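You operate a simulated robot arm through the tools that you are given. There is no shell and no other tool.

The job below is to be done with a simulated robot arm. You get a single attempt, and the scene is never put back.

Task
Ring up the cherry jam and the milk on the counter, bag them and shut the drawer.
Fine: one key press each before TOTAL; both upright in the bag on the counter; the other jam stays. Set down upright: what you pick out, carton.

It is judged by the outcome, as a careful person would: the job done as asked, and still so three seconds after it is handed in. It fails if anything else is knocked over, pushed out of place, dropped, spilled or broken.

Robot
A 7-joint arm with a two-finger parallel gripper, fixed in place. Base frame: the origin is at the foot of the arm, x ahead of it, y to its left, z up. Units: mm, degrees, N and s.
With the tool pointing down near the work surface it reaches from about 100 to 880 mm from the base axis. Its first joint turns from -115.0 to 115.0 degrees. Payload 3.91 kg.
Tool frame: the origin (TCP) lies between the finger pads and is the grasp point; the fingertips stand 30 mm ahead of it; z points along the fingers, y is the line along which they close. Largest opening 110 mm; finger width 20, thickness 10; the body of the gripper, 48 by 112 mm, starts 55 mm behind the TCP.
Orientation is told as [roll, pitch, yaw] about the base's x, y, z axes, in that order, counted from this pose: with the fingers straight down and closing along the base's y, the tool's x points along the base's -x, its y along +y and its z along -z.

Tools
- The arm moves only by the tool drive_tool. Its argument "motion" is a list of rows, each an object of numbers (a shift or turn left out is 0, a gripper value left out holds the last): "fingers": the closure in counts, from 0 (fully open) to 255 (shut); "dx", "dy", "dz": the shift along the tool's x, y, z in units of 200 mm (1.0 is 200 mm); "wx", "wy", "wz": the turn, a rotation vector about the tool's x, y, z in units of 120 degrees (1.0 is 120 degrees). In form: [{"fingers": .., "dx": .., "dy": .., "dz": .., "wx": .., "wy": .., "wz": ..}, ...]. A call has 1 to 20 rows; each row is the pose to reach, as a shift and turn from the pose commanded when the call began, along the tool's axes at that moment. A call with a number of a shift or a turn outside -1 to 1 is refused whole. Each row takes 0.2 s and may step no farther than 50 mm and 8.6 degrees from the row before; otherwise, or with a gripper value out of range, the whole call is refused. Where a pose cannot be reached the arm comes as near as it can. A force on the tool above 40 N (or 10 N above the force at the start of the call, whichever is more), or a blocked arm, ends the call early, and 0.2 s more pass. Each finger travels about 153 mm/s and halts on what it meets, pressing with about 43 N; the grip force reading is that of the motor and also rises with nothing between the fingers. The clock runs only during rows and for 0.2 s after the last one: add rows that repeat a pose to give the fingers time. It gives the time, the measured TCP pose, the force on the tool (base axes), the opening and the grip force at its end, in the units of the frame above (readings bear some noise), with the torque about the TCP (base axes, N m) and any sound that the robot's microphone picked up.
- Cameras (640 x 400 px; columns grow to the right, rows downward): "scene" is fixed at [50.5, 650.3, 1478.6]; the picture's right is [-0.82, -0.57, 0.00], its down [-0.25, 0.36, -0.90] and it looks along [0.51, -0.74, -0.43] (base axes); focal length 329 px, centre (320, 200). "wrist" rides on the gripper at [72, 17, -103] in the tool frame; the picture's right is [-0.23, 0.97, 0.00], its down [-0.76, -0.18, -0.62] and it looks along [-0.61, -0.14, 0.78] (tool axes); focal length 222 px, centre (320, 200). There is no depth. A picture from a camera that has moved, and an enlarged one, comes with that camera's place and axes in the base frame and with its lens.
- capture(camera): a new picture of that camera. It takes no simulated time.
- raise_lower(by): slides the trunk up (or, below 0, down) by that many mm; the arm rides with it, the base frame stays. It gives what a move gives, with no picture.
- enlarge(camera, box): a new picture of the part [left, top, right, bottom] of that camera's present view, enlarged. It takes no simulated time.
- finish_job(): hands the job in; it is judged then, once.

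Nothing tells you positions but the pictures and the camera data. Unless the task says otherwise, let go and move clear before handing in.

The tools are called after "Emit:" as a command line: name --argument value ..., lists and objects as JSON in quotes. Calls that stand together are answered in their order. drive_tool: Moves the arm, as the interface text tells. Its arguments: {"type":"object","properties":{"motion":{"type":"array","items":{"type":"object","properties":{"fingers":{"type":"number"},"dx":{"type":"number"},"dy":{"type":"number"},"dz":{"type":"number"},"wx":{"type":"number"},"wy":{"type":"number"},"wz":{"type":"number"}}}}},"required":["motion"]} The other tools are called the same way: raise_lower (by) slides the trunk up or down; capture (camera) takes a picture; enlarge (camera, box) takes an enlarged picture of a part of a camera's view; finish_job () hands the job in.

At the start:

```text
t: 0.0
eef_pos: [551.2, -72.6, 1183.3]
ee_rot: [0.0, 0.0, 0.0]
contact_force: [-0.1, 0.4, -0.7]
torque: [-0.03, 0.0, -0.03]
grip_width: 110.0
gripper_force: 0.0
trunk travel left (down, up): [-800.0, 190.0]
```

scene: 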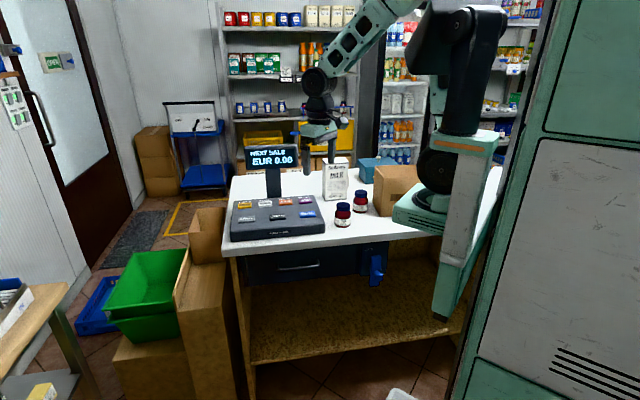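
wrist: 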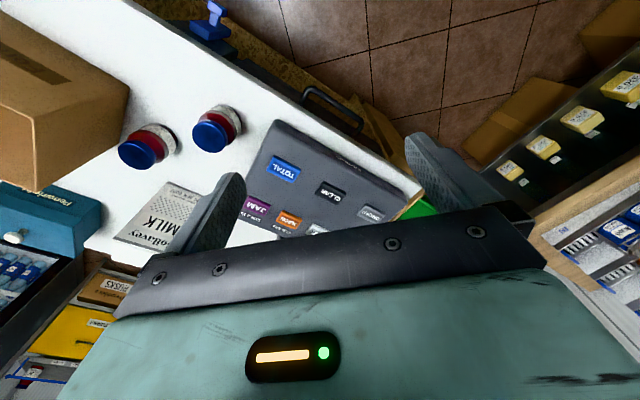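

I see a counter with a register, a milk carton, two jam jars and a box that may be the bag. I'll look closer before moving anything.

Emit:
enlarge --camera "scene" --box '[220, 130, 420, 255]'

Emit:
enlarge --camera "scene" --box '[310, 140, 410, 240]'

Emit:
enlarge --camera "wrist" --box '[100, 80, 440, 290]'

Emit:
enlarge --camera "scene" --box '[220, 230, 420, 355]'

```text
3.20 times, centred on (320, 192) of scene
camera zoom: at [50.5, 650.3, 1478.6], right [-0.82, -0.57, 0.0], down [-0.25, 0.36, -0.9], along [0.51, -0.74, -0.43], focal length 1054 px, centre (320, 224)
```

zoom: 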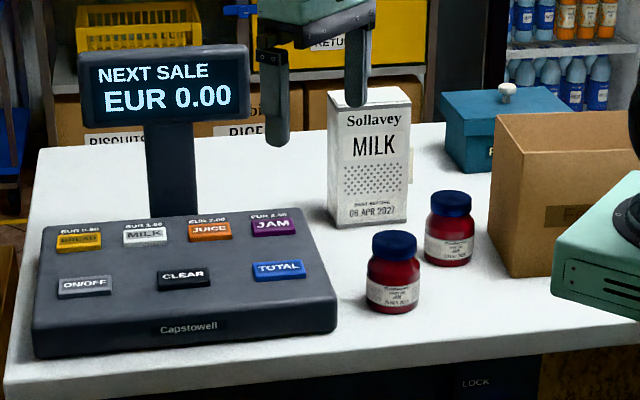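

```text
4.00 times, centred on (360, 190) of scene
camera zoom: at [50.5, 650.3, 1478.6], right [-0.82, -0.57, 0.0], down [-0.25, 0.36, -0.9], along [0.51, -0.74, -0.43], focal length 1318 px, centre (160, 240)
```

zoom: 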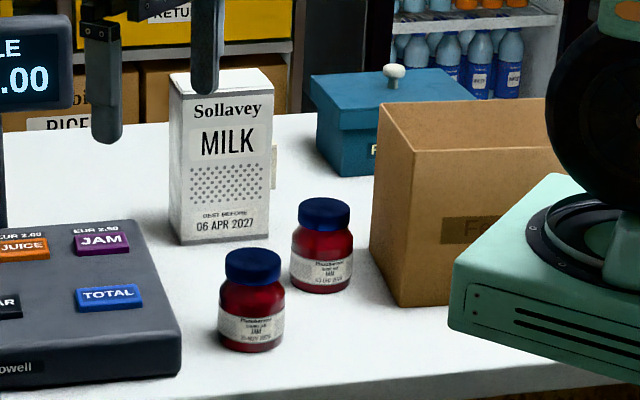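

```text
1.88 times, centred on (270, 185) of wrist
camera zoom: at [478.6, -55.6, 1287.8], right [0.23, 0.97, 0.0], down [0.76, -0.18, 0.62], along [0.61, -0.14, -0.78], focal length 418 px, centre (414, 228)
```

zoom: 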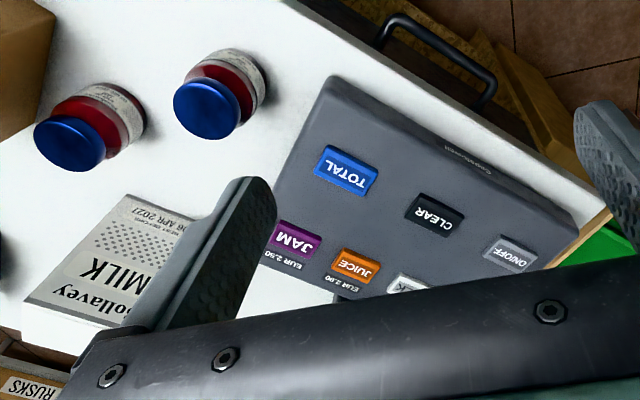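

```text
3.20 times, centred on (320, 292) of scene
camera zoom: at [50.5, 650.3, 1478.6], right [-0.82, -0.57, 0.0], down [-0.25, 0.36, -0.9], along [0.51, -0.74, -0.43], focal length 1054 px, centre (320, -96)
```

zoom: 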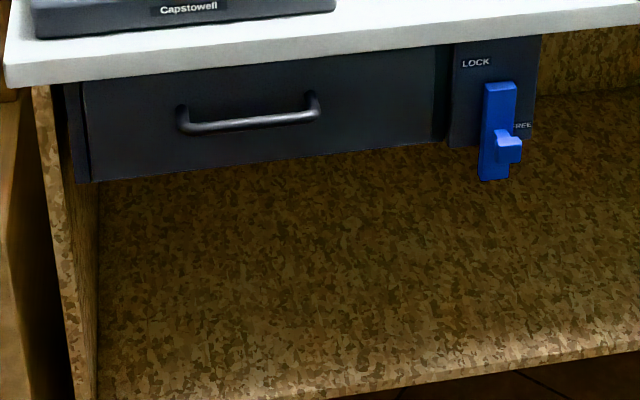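

I estimate TOTAL at about (666, -166, 937). Next I'll read the jar labels, the box, the drawer lock and the remaining details.

Emit:
enlarge --camera "scene" --box '[330, 200, 354, 215]'

Emit:
enlarge --camera "scene" --box '[346, 187, 373, 215]'

Emit:
enlarge --camera "scene" --box '[355, 150, 425, 220]'

Emit:
enlarge --camera "wrist" --box '[0, 20, 140, 300]'

Emit:
enlarge --camera "wrist" --box '[110, 90, 250, 180]'

Emit:
enlarge --camera "scene" --box '[350, 240, 400, 290]'

```text
16.00 times, centred on (342, 208) of scene
camera zoom: at [50.5, 650.3, 1478.6], right [-0.82, -0.57, 0.0], down [-0.25, 0.36, -0.9], along [0.51, -0.74, -0.43], focal length 5270 px, centre (-32, 80)
```

zoom: 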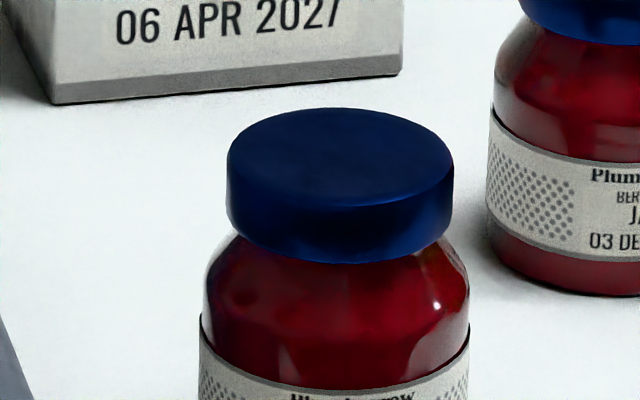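

```text
14.29 times, centred on (360, 201) of scene
camera zoom: at [50.5, 650.3, 1478.6], right [-0.82, -0.57, 0.0], down [-0.25, 0.36, -0.9], along [0.51, -0.74, -0.43], focal length 4706 px, centre (-244, 186)
```

zoom: 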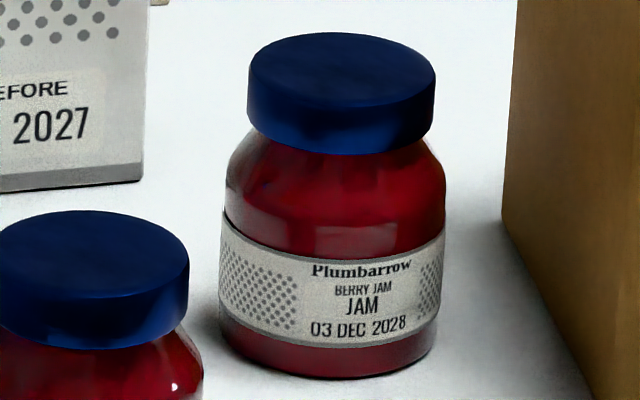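

```text
5.71 times, centred on (390, 185) of scene
camera zoom: at [50.5, 650.3, 1478.6], right [-0.82, -0.57, 0.0], down [-0.25, 0.36, -0.9], along [0.51, -0.74, -0.43], focal length 1882 px, centre (-80, 286)
```

zoom: 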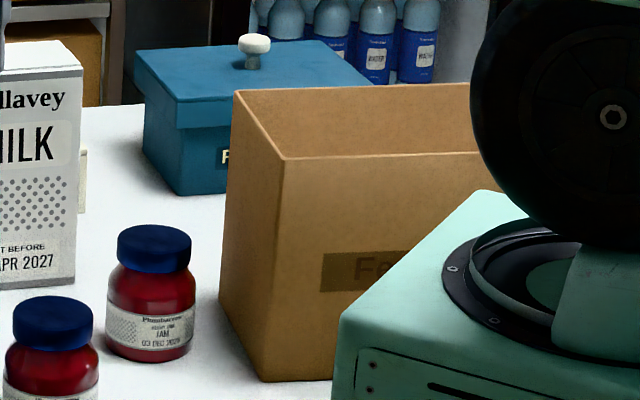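

```text
1.43 times, centred on (70, 160) of wrist
camera zoom: at [478.6, -55.6, 1287.8], right [0.23, 0.97, 0.0], down [0.76, -0.18, 0.62], along [0.61, -0.14, -0.78], focal length 317 px, centre (677, 257)
```

zoom: 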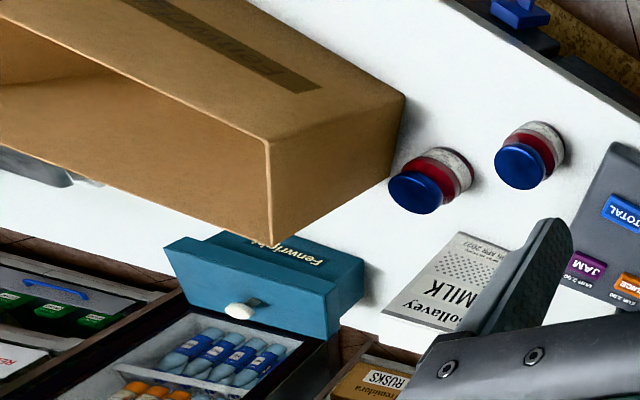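

```text
4.44 times, centred on (180, 135) of wrist
camera zoom: at [478.6, -55.6, 1287.8], right [0.23, 0.97, 0.0], down [0.76, -0.18, 0.62], along [0.61, -0.14, -0.78], focal length 987 px, centre (942, 489)
```

zoom: 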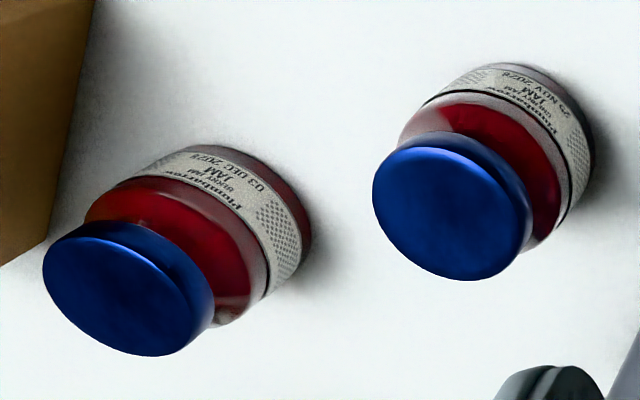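

```text
8.00 times, centred on (375, 265) of scene
camera zoom: at [50.5, 650.3, 1478.6], right [-0.82, -0.57, 0.0], down [-0.25, 0.36, -0.9], along [0.51, -0.74, -0.43], focal length 2635 px, centre (-120, -320)
```

zoom: 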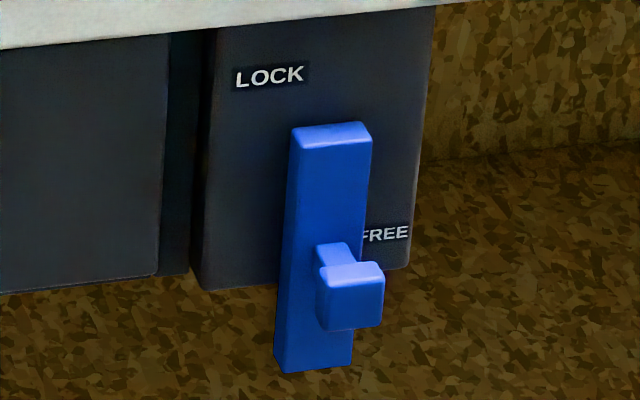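

The right-hand jar reads "BERRY JAM". I'll read the left one, and zoom on the brown container.

Emit:
enlarge --camera "scene" --box '[332, 212, 354, 228]'

Emit:
enlarge --camera "scene" --box '[353, 195, 369, 212]'

Emit:
enlarge --camera "wrist" --box '[0, 0, 140, 140]'

Emit:
enlarge --camera "wrist" --box '[200, 0, 440, 130]'

Emit:
enlarge --camera "scene" --box '[232, 190, 322, 246]'

```text
16.00 times, centred on (343, 220) of scene
camera zoom: at [50.5, 650.3, 1478.6], right [-0.82, -0.57, 0.0], down [-0.25, 0.36, -0.9], along [0.51, -0.74, -0.43], focal length 5270 px, centre (-48, -120)
```

zoom: 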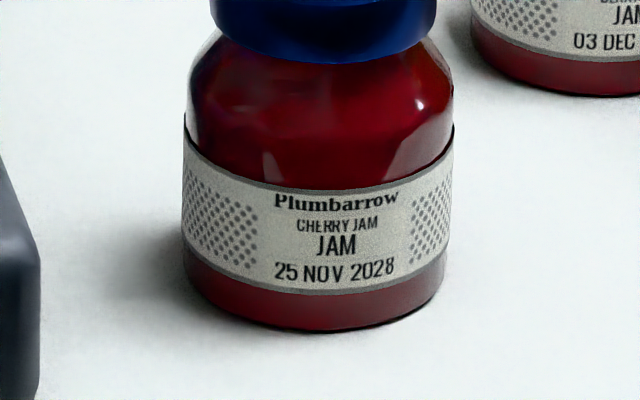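

```text
16.00 times, centred on (361, 204) of scene
camera zoom: at [50.5, 650.3, 1478.6], right [-0.82, -0.57, 0.0], down [-0.25, 0.36, -0.9], along [0.51, -0.74, -0.43], focal length 5270 px, centre (-336, 144)
```

zoom: 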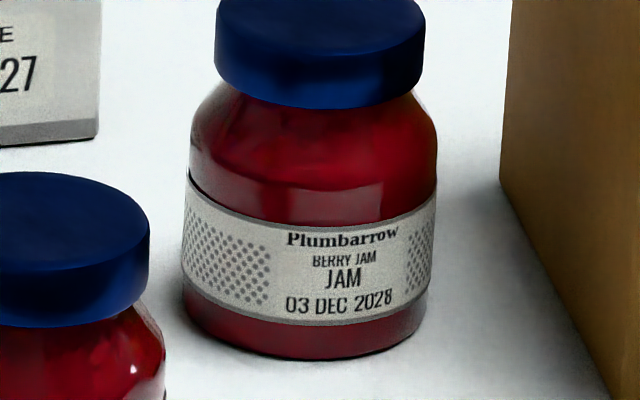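

```text
2.86 times, centred on (70, 70) of wrist
camera zoom: at [478.6, -55.6, 1287.8], right [0.23, 0.97, 0.0], down [0.76, -0.18, 0.62], along [0.61, -0.14, -0.78], focal length 635 px, centre (1034, 571)
```

zoom: 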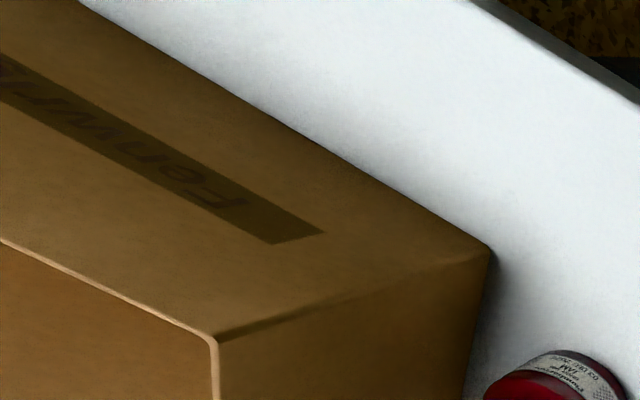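

```text
2.67 times, centred on (320, 65) of wrist
camera zoom: at [478.6, -55.6, 1287.8], right [0.23, 0.97, 0.0], down [0.76, -0.18, 0.62], along [0.61, -0.14, -0.78], focal length 592 px, centre (320, 560)
```

zoom: 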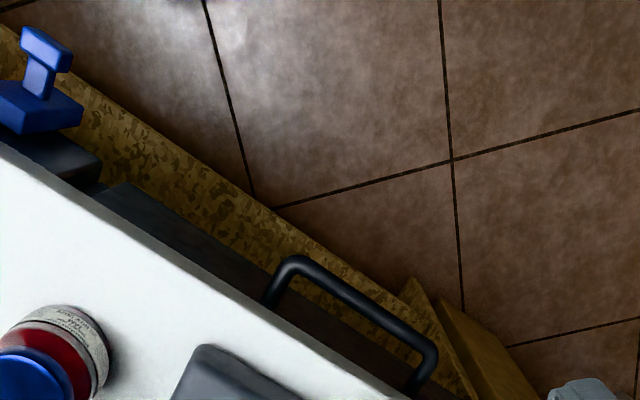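

```text
7.11 times, centred on (277, 218) of scene
camera zoom: at [50.5, 650.3, 1478.6], right [-0.82, -0.57, 0.0], down [-0.25, 0.36, -0.9], along [0.51, -0.74, -0.43], focal length 2342 px, centre (626, 72)
```

zoom: 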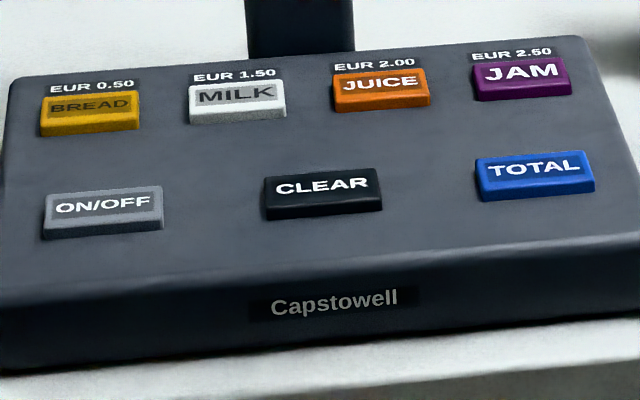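

Cherry is the left (nearer) jar and berry is the right one. The register keys and the counter are turned about 40–50° from the base axes. I'll turn the wrist to match and look down into the brown bag.

Emit:
drive_tool --motion '[{"dx": 0.143, "dy": -0.1264, "dz": -0.048, "wz": 0.0595}, {"dx": 0.286, "dy": -0.2528, "dz": -0.096, "wz": 0.119}, {"dx": 0.429, "dy": -0.3792, "dz": -0.144, "wz": 0.1785}, {"dx": 0.572, "dy": -0.5056, "dz": -0.192, "wz": 0.238}, {"dx": 0.715, "dy": -0.632, "dz": -0.24, "wz": 0.2975}, {"dx": 0.858, "dy": -0.7584, "dz": -0.288, "wz": 0.357}, {"dx": 1.0, "dy": -0.885, "dz": -0.335, "wz": 0.4167}]'

Emit:
capture --camera "wrist"

Emit:
capture --camera "scene"

```text
t: 1.6
eef_pos: [361.8, -267.6, 1211.8]
ee_rot: [0.1, 0.1, -49.9]
contact_force: [-0.9, 0.4, 0.3]
torque: [-0.07, -0.01, 0.0]
grip_width: 110.1
gripper_force: 0.0
out of reach, approached as far as the arm can: row 5, 6, 7
trunk travel left (down, up): [-800.0, 190.0]
```

```text
taken
camera wrist: at [328.2, -202.3, 1316.8], right [0.89, 0.45, 0.0], down [0.35, -0.7, 0.62], along [0.28, -0.56, -0.78], focal length 222 px, centre (320, 200)
```

wrist: 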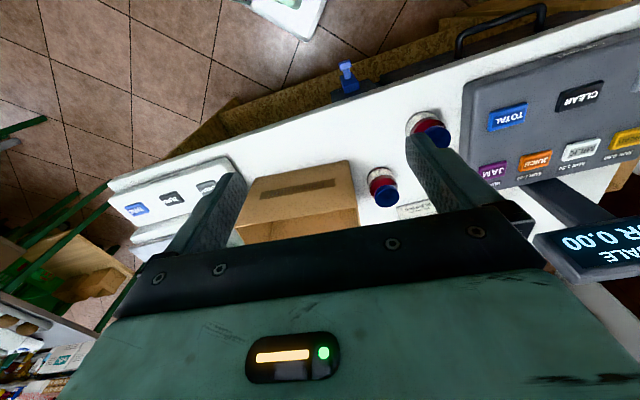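

```text
taken
```

scene: 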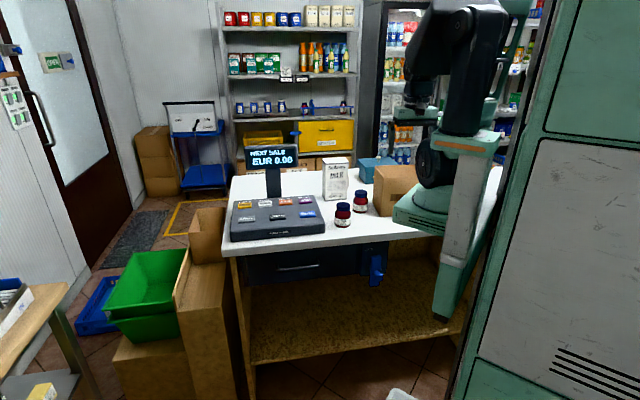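

The bag is open-topped, and there's another white device to its left. I'll enlarge the view to pin down positions.

Emit:
enlarge --camera "wrist" --box '[100, 130, 270, 250]'

Emit:
enlarge --camera "wrist" --box '[220, 50, 460, 250]'

Emit:
enlarge --camera "wrist" --box '[440, 40, 640, 200]'

Emit:
enlarge --camera "scene" --box '[310, 140, 420, 240]'

```text
3.33 times, centred on (185, 190) of wrist
camera zoom: at [328.2, -202.3, 1316.8], right [0.89, 0.45, 0.0], down [0.35, -0.7, 0.62], along [0.28, -0.56, -0.78], focal length 740 px, centre (770, 233)
```

zoom: 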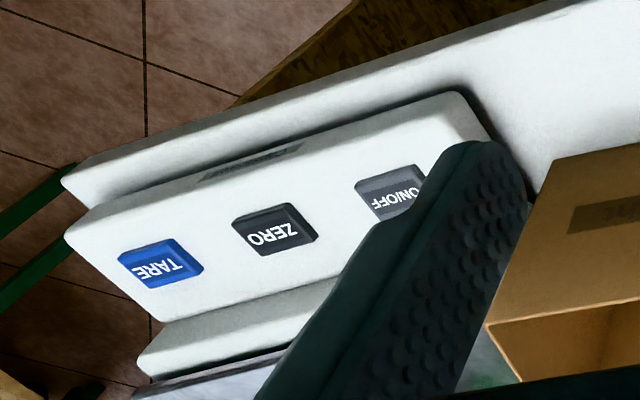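

```text
2.00 times, centred on (340, 150) of wrist
camera zoom: at [328.2, -202.3, 1316.8], right [0.89, 0.45, 0.0], down [0.35, -0.7, 0.62], along [0.28, -0.56, -0.78], focal length 444 px, centre (280, 300)
```

zoom: 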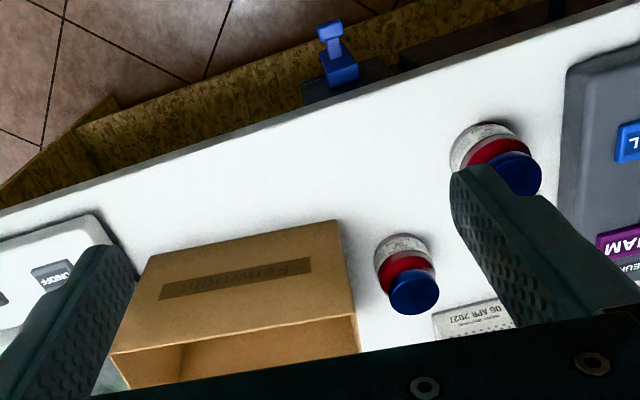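

```text
2.50 times, centred on (540, 120) of wrist
camera zoom: at [328.2, -202.3, 1316.8], right [0.89, 0.45, 0.0], down [0.35, -0.7, 0.62], along [0.28, -0.56, -0.78], focal length 555 px, centre (-230, 400)
```

zoom: 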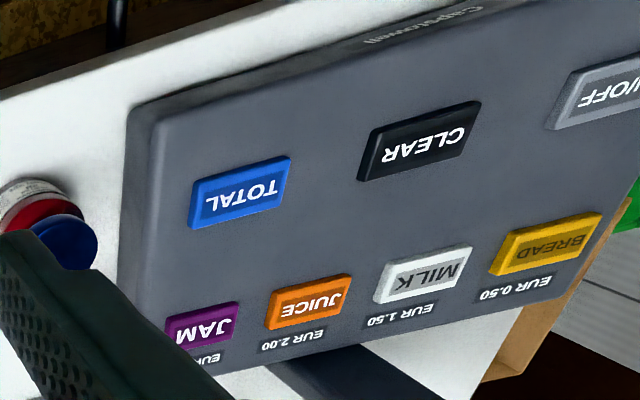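

```text
4.00 times, centred on (365, 190) of scene
camera zoom: at [50.5, 650.3, 1478.6], right [-0.82, -0.57, 0.0], down [-0.25, 0.36, -0.9], along [0.51, -0.74, -0.43], focal length 1318 px, centre (140, 240)
```

zoom: 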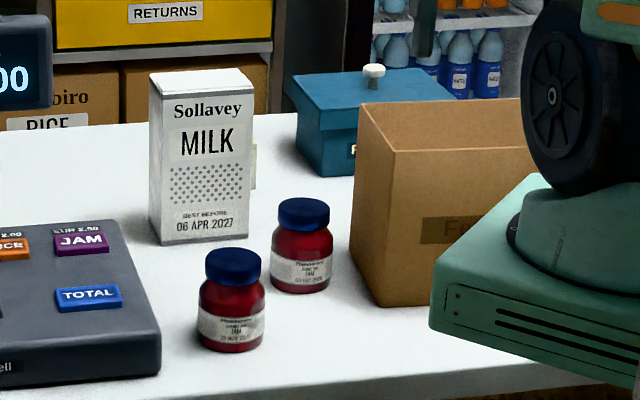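

The counter's front edge runs at about 45° to the base, and I put JAM near (731, -248) and MILK near (835, -150). I'll move with closed fingers toward a point above JAM, in two legs.

Emit:
drive_tool --motion '[{"fingers": 255, "dx": -0.111, "dy": 0.148, "dz": 0.075, "wz": -0.008}, {"dx": -0.222, "dy": 0.295, "dz": 0.15, "wz": -0.016}, {"dx": -0.333, "dy": 0.443, "dz": 0.225, "wz": -0.025}, {"dx": -0.445, "dy": 0.59, "dz": 0.3, "wz": -0.033}, {"dx": -0.556, "dy": 0.7385, "dz": 0.375, "wz": -0.0417}, {"dx": -0.556, "dy": 0.7385, "dz": 0.375, "wz": -0.0417}]'

```text
t: 3.0
eef_pos: [546.6, -256.1, 1133.4]
ee_rot: [0.0, 0.0, -45.0]
contact_force: [-0.6, -1.0, -1.1]
torque: [-0.02, -0.01, 0.02]
grip_width: 0.1
gripper_force: 37.3
trunk travel left (down, up): [-800.0, 190.0]
```

Emit:
drive_tool --motion '[{"dx": -0.1247, "dy": 0.136, "dz": 0.068}, {"dx": -0.2494, "dy": 0.272, "dz": 0.136}, {"dx": -0.3741, "dy": 0.408, "dz": 0.204}, {"dx": -0.4988, "dy": 0.544, "dz": 0.272}, {"dx": -0.6235, "dy": 0.68, "dz": 0.34}, {"dx": -0.6235, "dy": 0.68, "dz": 0.34}]'

Emit:
capture --camera "wrist"

Emit:
capture --camera "scene"

```text
t: 4.4
eef_pos: [731.1, -248.6, 1064.4]
ee_rot: [0.0, 0.0, -45.1]
contact_force: [0.8, 0.3, 0.0]
torque: [-0.02, -0.02, 0.03]
grip_width: 0.0
gripper_force: 37.6
trunk travel left (down, up): [-800.0, 190.0]
```

```text
taken
camera wrist: at [692.3, -185.5, 1169.3], right [0.85, 0.53, 0.0], down [0.41, -0.66, 0.62], along [0.33, -0.53, -0.78], focal length 222 px, centre (320, 200)
```

wrist: 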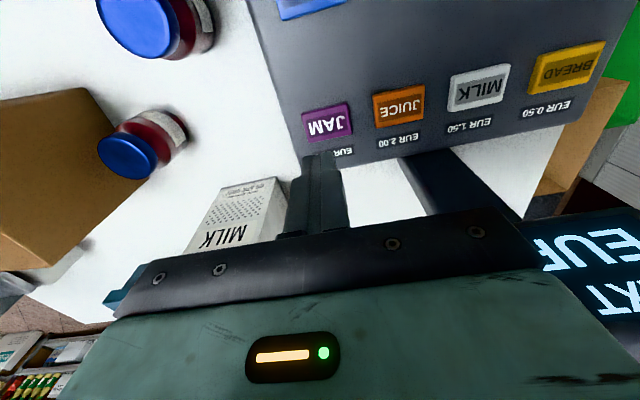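

```text
taken
```

scene: 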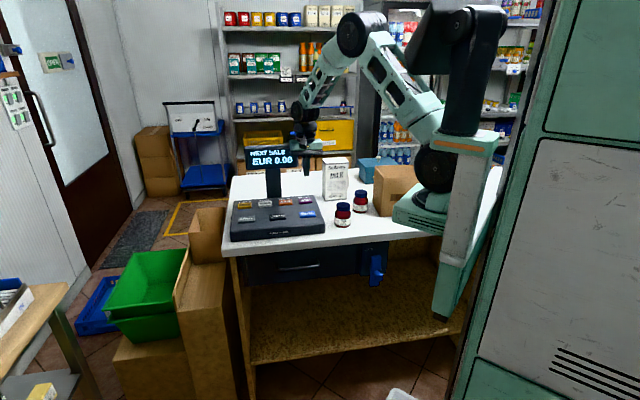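

Emit:
enlarge --camera "wrist" --box '[280, 60, 440, 170]'

Emit:
enlarge --camera "wrist" --box '[80, 0, 320, 260]'

Emit:
enlarge --camera "scene" --box '[230, 120, 360, 220]'

```text
3.64 times, centred on (360, 115) of wrist
camera zoom: at [692.3, -185.5, 1169.3], right [0.85, 0.53, 0.0], down [0.41, -0.66, 0.62], along [0.33, -0.53, -0.78], focal length 808 px, centre (174, 509)
```

zoom: 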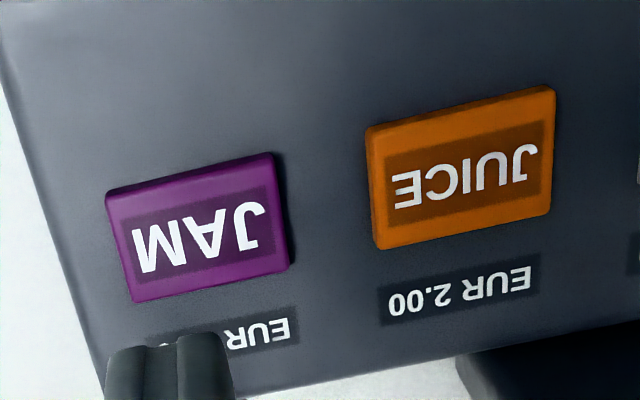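

```text
1.54 times, centred on (200, 130) of wrist
camera zoom: at [692.3, -185.5, 1169.3], right [0.85, 0.53, 0.0], down [0.41, -0.66, 0.62], along [0.33, -0.53, -0.78], focal length 342 px, centre (505, 308)
```

zoom: 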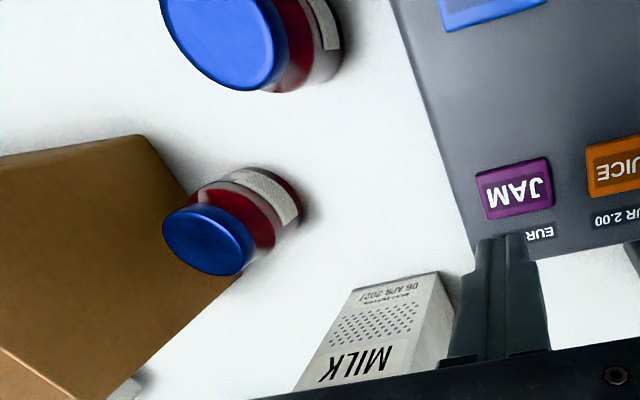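

```text
4.00 times, centred on (295, 170) of scene
camera zoom: at [50.5, 650.3, 1478.6], right [-0.82, -0.57, 0.0], down [-0.25, 0.36, -0.9], along [0.51, -0.74, -0.43], focal length 1318 px, centre (420, 320)
```

zoom: 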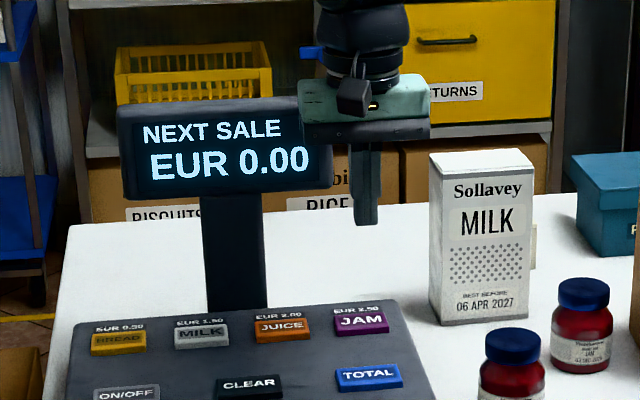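

JAM is at about (743, -252, 932). I'll descend to 10 mm above it.

Emit:
drive_tool --motion '[{"dx": -0.056, "dy": 0.028, "dz": 0.1}, {"dx": -0.056, "dy": 0.028, "dz": 0.25}, {"dx": -0.056, "dy": 0.028, "dz": 0.4}, {"dx": -0.056, "dy": 0.028, "dz": 0.45}, {"dx": -0.056, "dy": 0.028, "dz": 0.45}]'

Emit:
capture --camera "wrist"

Emit:
enlarge --camera "scene" --box '[230, 130, 350, 220]'

```text
t: 5.6
eef_pos: [742.3, -252.1, 976.8]
ee_rot: [0.0, 0.0, -45.0]
contact_force: [0.2, -0.4, -0.1]
torque: [0.0, -0.01, -0.02]
grip_width: 0.0
gripper_force: 37.3
trunk travel left (down, up): [-800.0, 190.0]
```

```text
taken
camera wrist: at [703.3, -189.5, 1080.2], right [0.85, 0.53, 0.0], down [0.41, -0.66, 0.62], along [0.33, -0.53, -0.78], focal length 222 px, centre (320, 200)
```

wrist: 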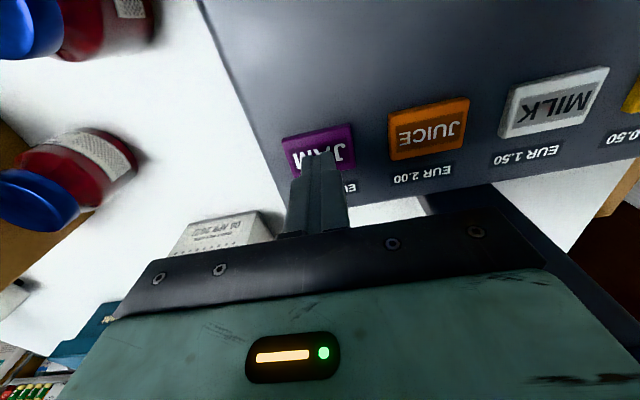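

```text
4.44 times, centred on (290, 175) of scene
camera zoom: at [50.5, 650.3, 1478.6], right [-0.82, -0.57, 0.0], down [-0.25, 0.36, -0.9], along [0.51, -0.74, -0.43], focal length 1464 px, centre (453, 311)
```

zoom: 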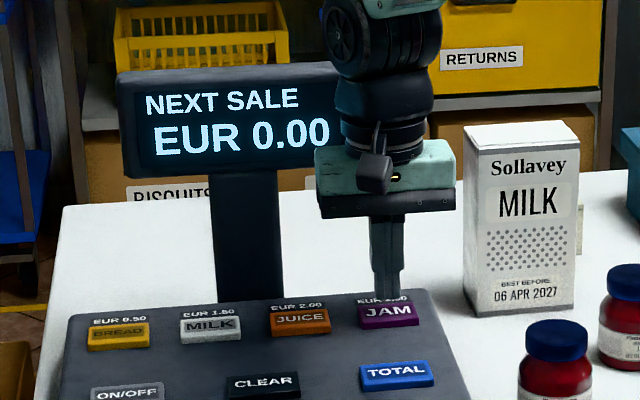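

Emit:
drive_tool --motion '[{"dz": 0.04}, {"dz": 0.055}, {"dz": 0.065}, {"dz": 0.075}]'

Emit:
enlarge --camera "scene" --box '[230, 130, 350, 220]'

```text
t: 6.6
eef_pos: [742.2, -253.2, 961.7]
ee_rot: [0.1, -0.1, -45.1]
contact_force: [-0.4, -0.3, 1.0]
torque: [0.0, 0.04, 0.01]
grip_width: 0.0
gripper_force: 38.0
trunk travel left (down, up): [-800.0, 190.0]
```

```text
4.44 times, centred on (290, 175) of scene
camera zoom: at [50.5, 650.3, 1478.6], right [-0.82, -0.57, 0.0], down [-0.25, 0.36, -0.9], along [0.51, -0.74, -0.43], focal length 1464 px, centre (453, 311)
```

zoom: 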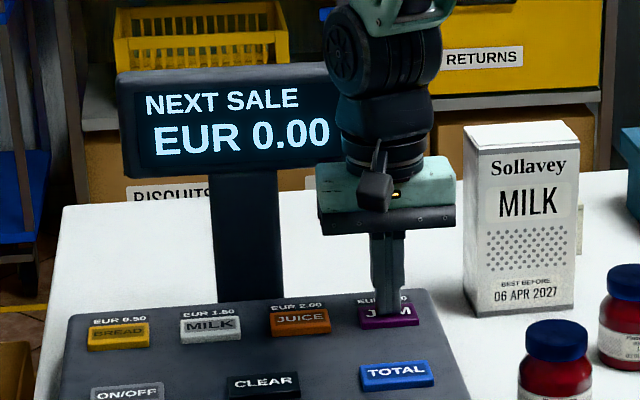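

Emit:
drive_tool --motion '[{"dz": 0.005}, {"dz": 0.01}, {"dz": 0.015}]'

Emit:
enlarge --camera "scene" --box '[230, 130, 350, 220]'

```text
t: 7.4
eef_pos: [742.2, -254.4, 959.2]
ee_rot: [0.0, 0.0, -45.1]
contact_force: [0.3, 2.5, 3.1]
torque: [0.06, -0.01, 0.0]
grip_width: 0.1
gripper_force: 37.7
trunk travel left (down, up): [-800.0, 190.0]
heard: click
```

```text
4.44 times, centred on (290, 175) of scene
camera zoom: at [50.5, 650.3, 1478.6], right [-0.82, -0.57, 0.0], down [-0.25, 0.36, -0.9], along [0.51, -0.74, -0.43], focal length 1464 px, centre (453, 311)
```

zoom: 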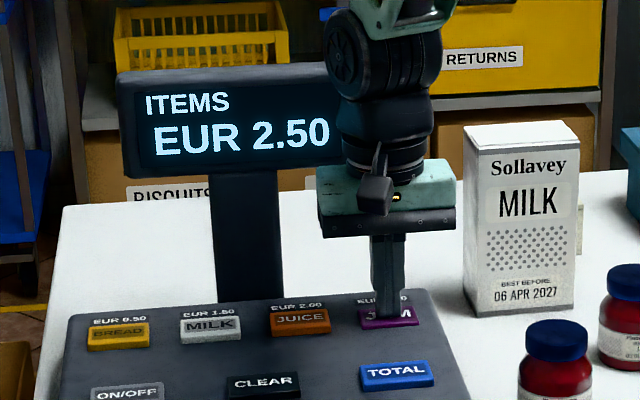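

JAM registered at EUR 2.50. I'll raise the tool and check the display clearance before going to MILK.

Emit:
drive_tool --motion '[{"dz": -0.1}, {"dz": -0.3}, {"dz": -0.5}, {"dz": -0.7}, {"dz": -0.7}]'

Emit:
capture --camera "wrist"

Emit:
enlarge --camera "scene" --box '[230, 110, 350, 220]'

```text
t: 8.6
eef_pos: [741.2, -254.9, 1098.4]
ee_rot: [0.0, 0.1, -45.0]
contact_force: [-0.3, -0.8, -0.9]
torque: [0.02, -0.01, 0.0]
grip_width: 0.1
gripper_force: 38.2
trunk travel left (down, up): [-800.0, 190.0]
```

```text
taken
camera wrist: at [703.2, -191.7, 1202.2], right [0.85, 0.53, 0.0], down [0.41, -0.66, 0.62], along [0.33, -0.53, -0.78], focal length 222 px, centre (320, 200)
```

wrist: 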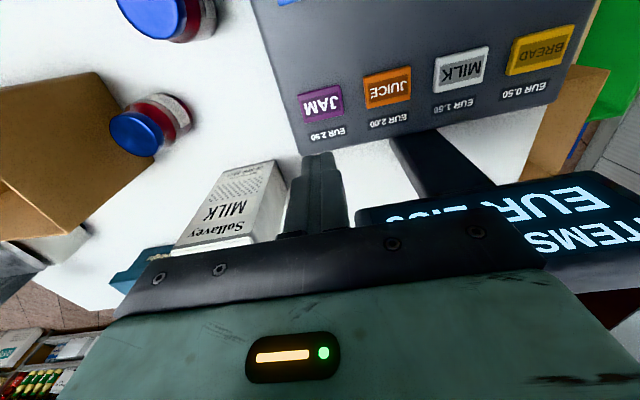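

```text
3.64 times, centred on (290, 165) of scene
camera zoom: at [50.5, 650.3, 1478.6], right [-0.82, -0.57, 0.0], down [-0.25, 0.36, -0.9], along [0.51, -0.74, -0.43], focal length 1198 px, centre (429, 327)
```

zoom: 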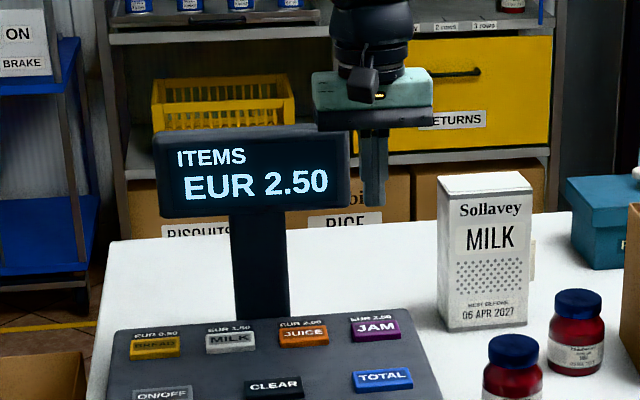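

The display's lower edge sits about 84 mm behind the key row, which leaves room for the wrist. I'll slide along the row to MILK, at about (849, -147).

Emit:
drive_tool --motion '[{"dy": 0.19, "dz": 0.05}, {"dx": 0.003, "dy": 0.38, "dz": 0.1}, {"dx": 0.006, "dy": 0.57, "dz": 0.15}, {"dx": 0.007, "dy": 0.7625, "dz": 0.2}, {"dx": 0.007, "dy": 0.7625, "dz": 0.2}]'

Emit:
capture --camera "wrist"

Emit:
enlarge --camera "scene" --box '[230, 110, 350, 220]'

```text
t: 9.8
eef_pos: [850.6, -142.9, 1058.5]
ee_rot: [0.0, 0.1, -45.0]
contact_force: [-0.2, -0.3, 0.6]
torque: [-0.01, 0.01, -0.01]
grip_width: 0.2
gripper_force: 37.1
trunk travel left (down, up): [-800.0, 190.0]
```

```text
taken
camera wrist: at [812.1, -80.7, 1162.6], right [0.85, 0.53, 0.0], down [0.41, -0.66, 0.62], along [0.33, -0.53, -0.78], focal length 222 px, centre (320, 200)
```

wrist: 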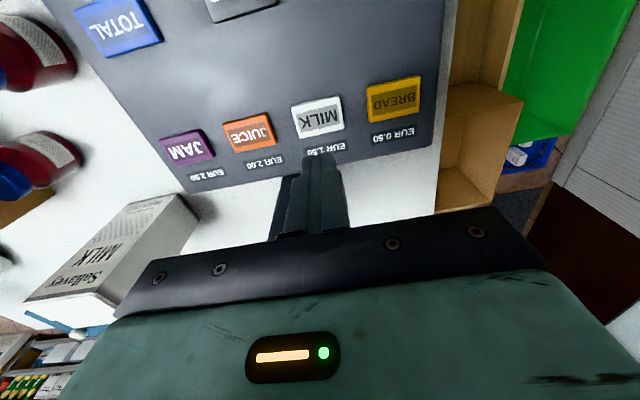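

```text
3.64 times, centred on (290, 165) of scene
camera zoom: at [50.5, 650.3, 1478.6], right [-0.82, -0.57, 0.0], down [-0.25, 0.36, -0.9], along [0.51, -0.74, -0.43], focal length 1198 px, centre (429, 327)
```

zoom: 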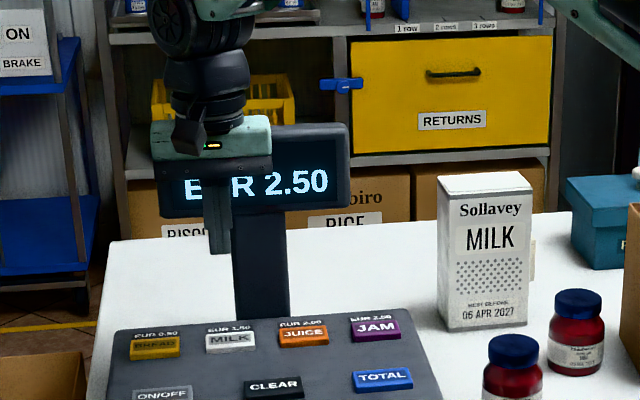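

Emit:
drive_tool --motion '[{"dx": -0.01, "dy": -0.01, "dz": 0.15}, {"dx": -0.01, "dy": -0.01, "dz": 0.3}, {"dx": -0.01, "dy": -0.01, "dz": 0.42}, {"dx": -0.01, "dy": -0.01, "dz": 0.46}, {"dx": -0.01, "dy": -0.01, "dz": 0.475}, {"dx": -0.01, "dy": -0.01, "dz": 0.475}]'

Emit:
capture --camera "wrist"

Emit:
enlarge --camera "scene" --box '[230, 110, 350, 220]'

```text
t: 11.2
eef_pos: [850.0, -146.6, 962.5]
ee_rot: [0.0, 0.0, -45.0]
contact_force: [0.4, -0.3, 0.2]
torque: [-0.01, -0.04, -0.02]
grip_width: 0.0
gripper_force: 37.5
trunk travel left (down, up): [-800.0, 190.0]
```

```text
taken
camera wrist: at [811.1, -84.1, 1066.8], right [0.85, 0.53, 0.0], down [0.41, -0.66, 0.62], along [0.33, -0.53, -0.78], focal length 222 px, centre (320, 200)
```

wrist: 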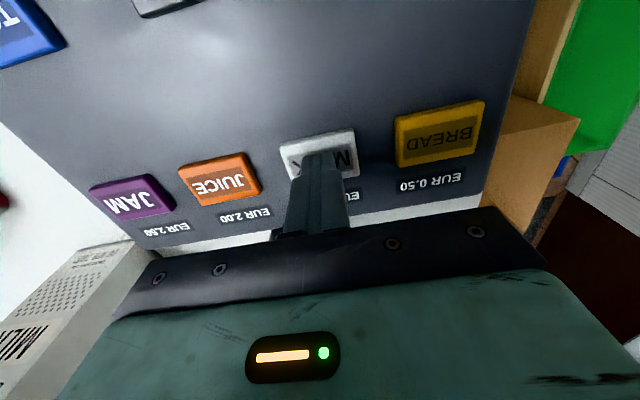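

```text
3.64 times, centred on (290, 165) of scene
camera zoom: at [50.5, 650.3, 1478.6], right [-0.82, -0.57, 0.0], down [-0.25, 0.36, -0.9], along [0.51, -0.74, -0.43], focal length 1198 px, centre (429, 327)
```

zoom: 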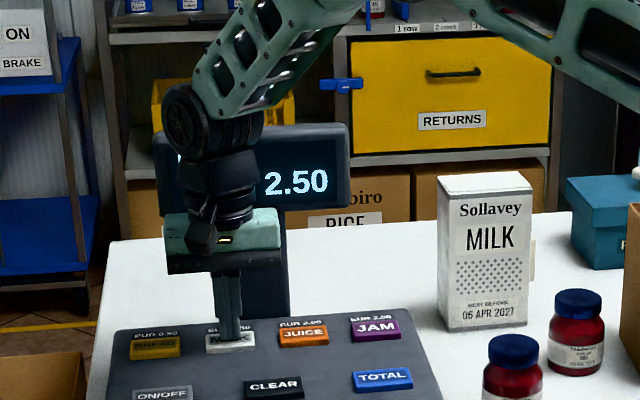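

Emit:
drive_tool --motion '[{"dz": 0.005}, {"dz": 0.01}, {"dz": 0.015}, {"dz": 0.018}]'

Emit:
enlarge --camera "scene" --box '[230, 110, 350, 220]'

```text
t: 12.2
eef_pos: [849.2, -147.4, 959.2]
ee_rot: [0.0, 0.0, -45.1]
contact_force: [-0.3, 0.2, 2.3]
torque: [-0.02, 0.03, 0.01]
grip_width: 0.0
gripper_force: 37.7
trunk travel left (down, up): [-800.0, 190.0]
heard: click
```

```text
3.64 times, centred on (290, 165) of scene
camera zoom: at [50.5, 650.3, 1478.6], right [-0.82, -0.57, 0.0], down [-0.25, 0.36, -0.9], along [0.51, -0.74, -0.43], focal length 1198 px, centre (429, 327)
```

zoom: 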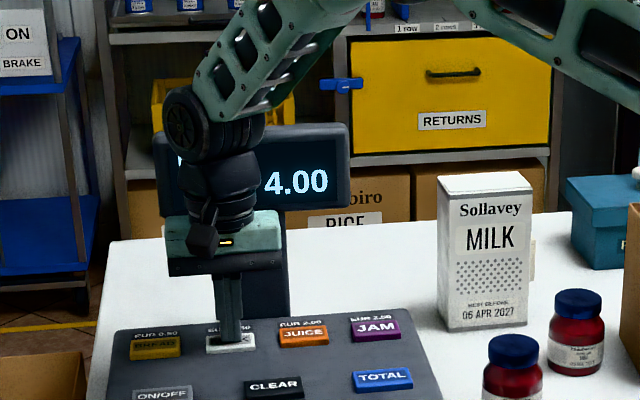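

Display shows 4.00. I'll raise the tool and go above TOTAL at about (672, -171).

Emit:
drive_tool --motion '[{"dz": -0.15}, {"dz": -0.35}, {"dx": 0.136, "dy": -0.178, "dz": -0.4}, {"dx": 0.272, "dy": -0.355, "dz": -0.4}, {"dx": 0.407, "dy": -0.533, "dz": -0.4}, {"dx": 0.543, "dy": -0.71, "dz": -0.4}, {"dx": 0.543, "dy": -0.71, "dz": -0.4}]'

Emit:
capture --camera "wrist"

Emit:
enlarge --camera "scene" --box '[230, 110, 400, 290]'

```text
t: 13.8
eef_pos: [673.2, -168.2, 1041.0]
ee_rot: [0.1, 0.1, -45.1]
contact_force: [-0.3, -0.5, -0.4]
torque: [-0.01, 0.04, -0.04]
grip_width: 0.2
gripper_force: 38.3
trunk travel left (down, up): [-800.0, 190.0]
```

```text
taken
camera wrist: at [633.4, -106.3, 1144.7], right [0.85, 0.53, 0.0], down [0.41, -0.66, 0.62], along [0.33, -0.53, -0.78], focal length 222 px, centre (320, 200)
```

wrist: 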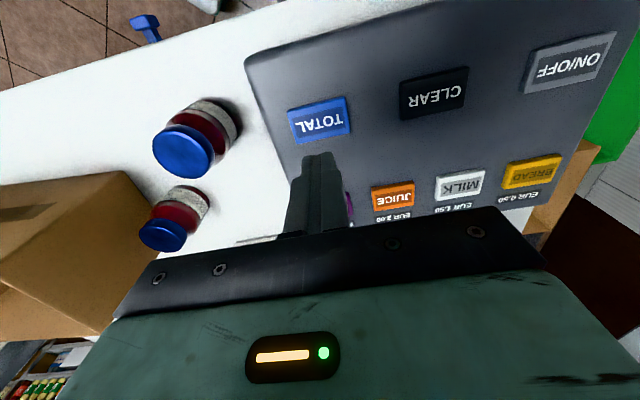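

```text
2.22 times, centred on (315, 200) of scene
camera zoom: at [50.5, 650.3, 1478.6], right [-0.82, -0.57, 0.0], down [-0.25, 0.36, -0.9], along [0.51, -0.74, -0.43], focal length 732 px, centre (331, 200)
```

zoom: 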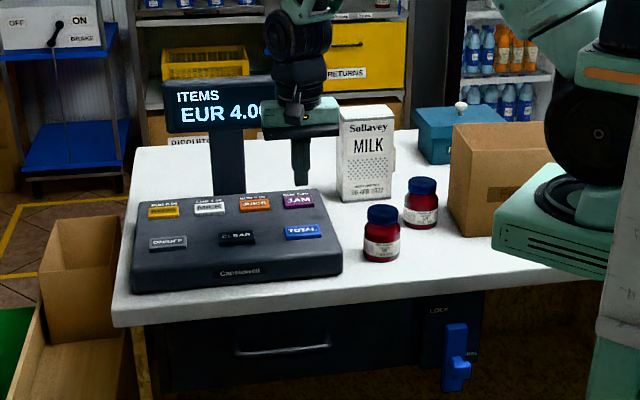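

Emit:
drive_tool --motion '[{"dz": 0.15}, {"dz": 0.3}, {"dz": 0.37}, {"dz": 0.39}, {"dz": 0.395}, {"dz": 0.4}, {"dz": 0.405}, {"dz": 0.41}, {"dz": 0.41}]'

Emit:
enlarge --camera "scene" --box '[210, 110, 430, 350]'

```text
t: 15.8
eef_pos: [672.2, -171.9, 957.0]
ee_rot: [0.1, -0.1, -45.0]
contact_force: [0.8, 2.7, 6.8]
torque: [0.09, 0.02, 0.0]
grip_width: 0.0
gripper_force: 37.6
trunk travel left (down, up): [-800.0, 190.0]
heard: click
```

```text
1.67 times, centred on (320, 230) of scene
camera zoom: at [50.5, 650.3, 1478.6], right [-0.82, -0.57, 0.0], down [-0.25, 0.36, -0.9], along [0.51, -0.74, -0.43], focal length 549 px, centre (320, 150)
```

zoom: 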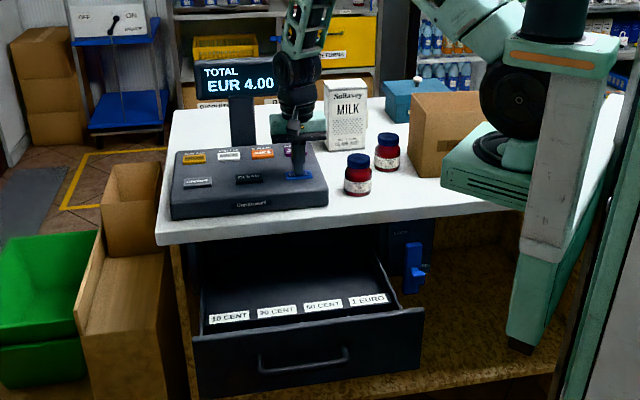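

TOTAL opened the drawer with the display at EUR 4.00. Next I'll raise the tool and move above the cherry jar, opening the fingers partway because the register edge is close.

Emit:
drive_tool --motion '[{"dz": -0.15}, {"dz": -0.35}, {"dx": 0.018, "dy": -0.154, "dz": -0.48}, {"dx": 0.036, "dy": -0.308, "dz": -0.55}, {"dx": 0.054, "dy": -0.462, "dz": -0.62}, {"dx": 0.071, "dy": -0.616, "dz": -0.7, "fingers": 60}, {"dx": 0.071, "dy": -0.616, "dz": -0.7}, {"dx": 0.071, "dy": -0.616, "dz": -0.7}]'

Emit:
capture --camera "wrist"

Emit:
capture --camera "scene"

```text
t: 17.6
eef_pos: [573.5, -245.7, 1097.1]
ee_rot: [0.0, 0.1, -45.0]
contact_force: [-0.2, 0.8, -0.6]
torque: [-0.02, 0.01, -0.01]
grip_width: 84.4
gripper_force: 0.1
trunk travel left (down, up): [-800.0, 190.0]
```

```text
taken
camera wrist: at [534.7, -183.7, 1201.7], right [0.85, 0.53, 0.0], down [0.41, -0.66, 0.62], along [0.33, -0.53, -0.78], focal length 222 px, centre (320, 200)
```

wrist: 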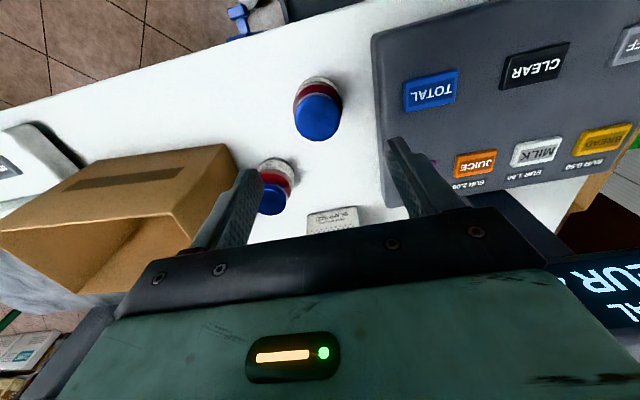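

```text
taken
```

scene: 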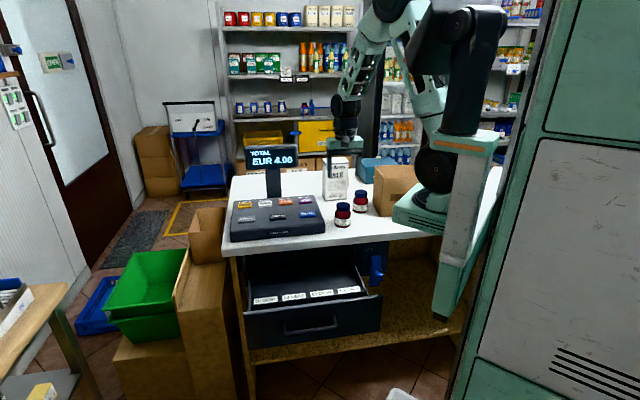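

Emit:
enlarge --camera "wrist" --box '[0, 120, 250, 310]'

Emit:
enlarge --camera "wrist" --box '[230, 50, 430, 250]'

Emit:
enlarge --camera "scene" --box '[310, 140, 400, 240]'

```text
2.11 times, centred on (125, 215) of wrist
camera zoom: at [534.7, -183.7, 1201.7], right [0.85, 0.53, 0.0], down [0.41, -0.66, 0.62], along [0.33, -0.53, -0.78], focal length 468 px, centre (730, 168)
```

zoom: 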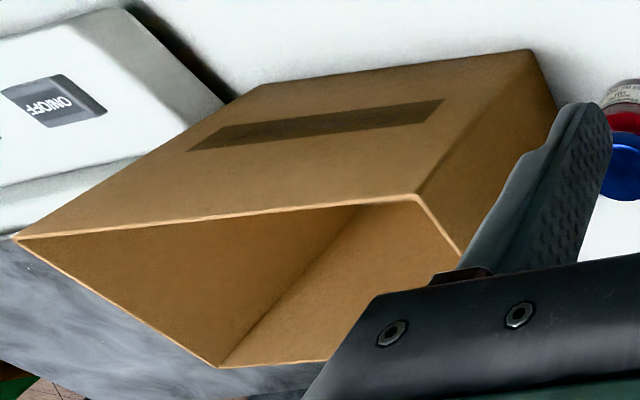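

```text
2.00 times, centred on (330, 150) of wrist
camera zoom: at [534.7, -183.7, 1201.7], right [0.85, 0.53, 0.0], down [0.41, -0.66, 0.62], along [0.33, -0.53, -0.78], focal length 444 px, centre (300, 300)
```

zoom: 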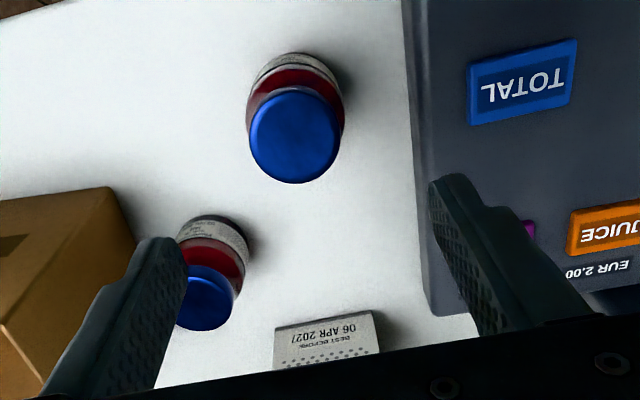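

```text
4.00 times, centred on (355, 190) of scene
camera zoom: at [50.5, 650.3, 1478.6], right [-0.82, -0.57, 0.0], down [-0.25, 0.36, -0.9], along [0.51, -0.74, -0.43], focal length 1318 px, centre (180, 240)
```

zoom: 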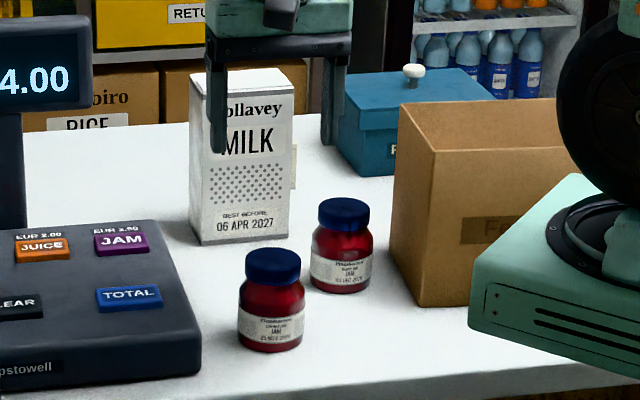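

The bag's rim is about 214 × 123 mm, centred near (446, -499) and turned about 39.6°. The cherry jar is at (574.5, -252) with its cap top near z 961. I'll lower the fingertips to just above the cap and check the alignment.

Emit:
drive_tool --motion '[{"fingers": 75, "dx": -0.026, "dy": -0.019, "dz": 0.15}, {"dx": -0.026, "dy": -0.019, "dz": 0.3}, {"dx": -0.026, "dy": -0.019, "dz": 0.42}, {"dx": -0.026, "dy": -0.019, "dz": 0.485}, {"dx": -0.026, "dy": -0.019, "dz": 0.485}]'

Emit:
capture --camera "wrist"

Emit:
enlarge --camera "scene" --box '[310, 170, 370, 240]'

```text
t: 18.8
eef_pos: [575.1, -252.5, 1000.0]
ee_rot: [0.0, 0.0, -45.0]
contact_force: [0.0, -0.2, -0.5]
torque: [0.03, 0.02, 0.01]
grip_width: 77.8
gripper_force: 0.0
trunk travel left (down, up): [-800.0, 190.0]
```

```text
taken
camera wrist: at [536.1, -189.7, 1104.6], right [0.85, 0.53, 0.0], down [0.41, -0.66, 0.62], along [0.33, -0.53, -0.78], focal length 222 px, centre (320, 200)
```

wrist: 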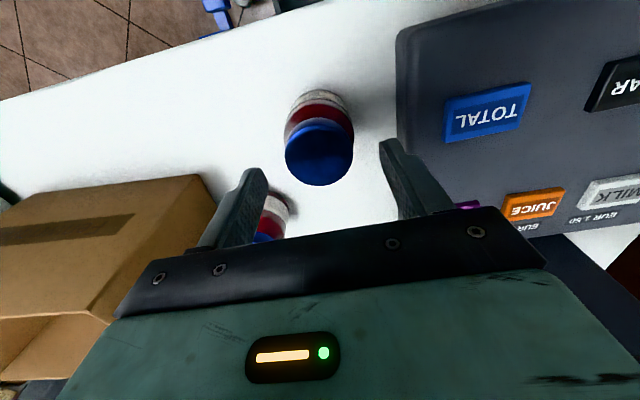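

```text
5.71 times, centred on (340, 205) of scene
camera zoom: at [50.5, 650.3, 1478.6], right [-0.82, -0.57, 0.0], down [-0.25, 0.36, -0.9], along [0.51, -0.74, -0.43], focal length 1882 px, centre (206, 171)
```

zoom: 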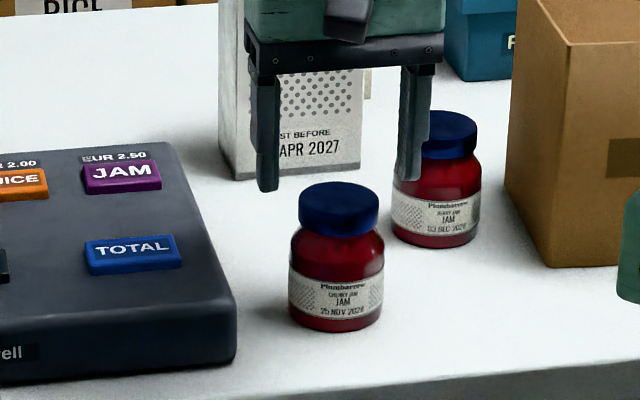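

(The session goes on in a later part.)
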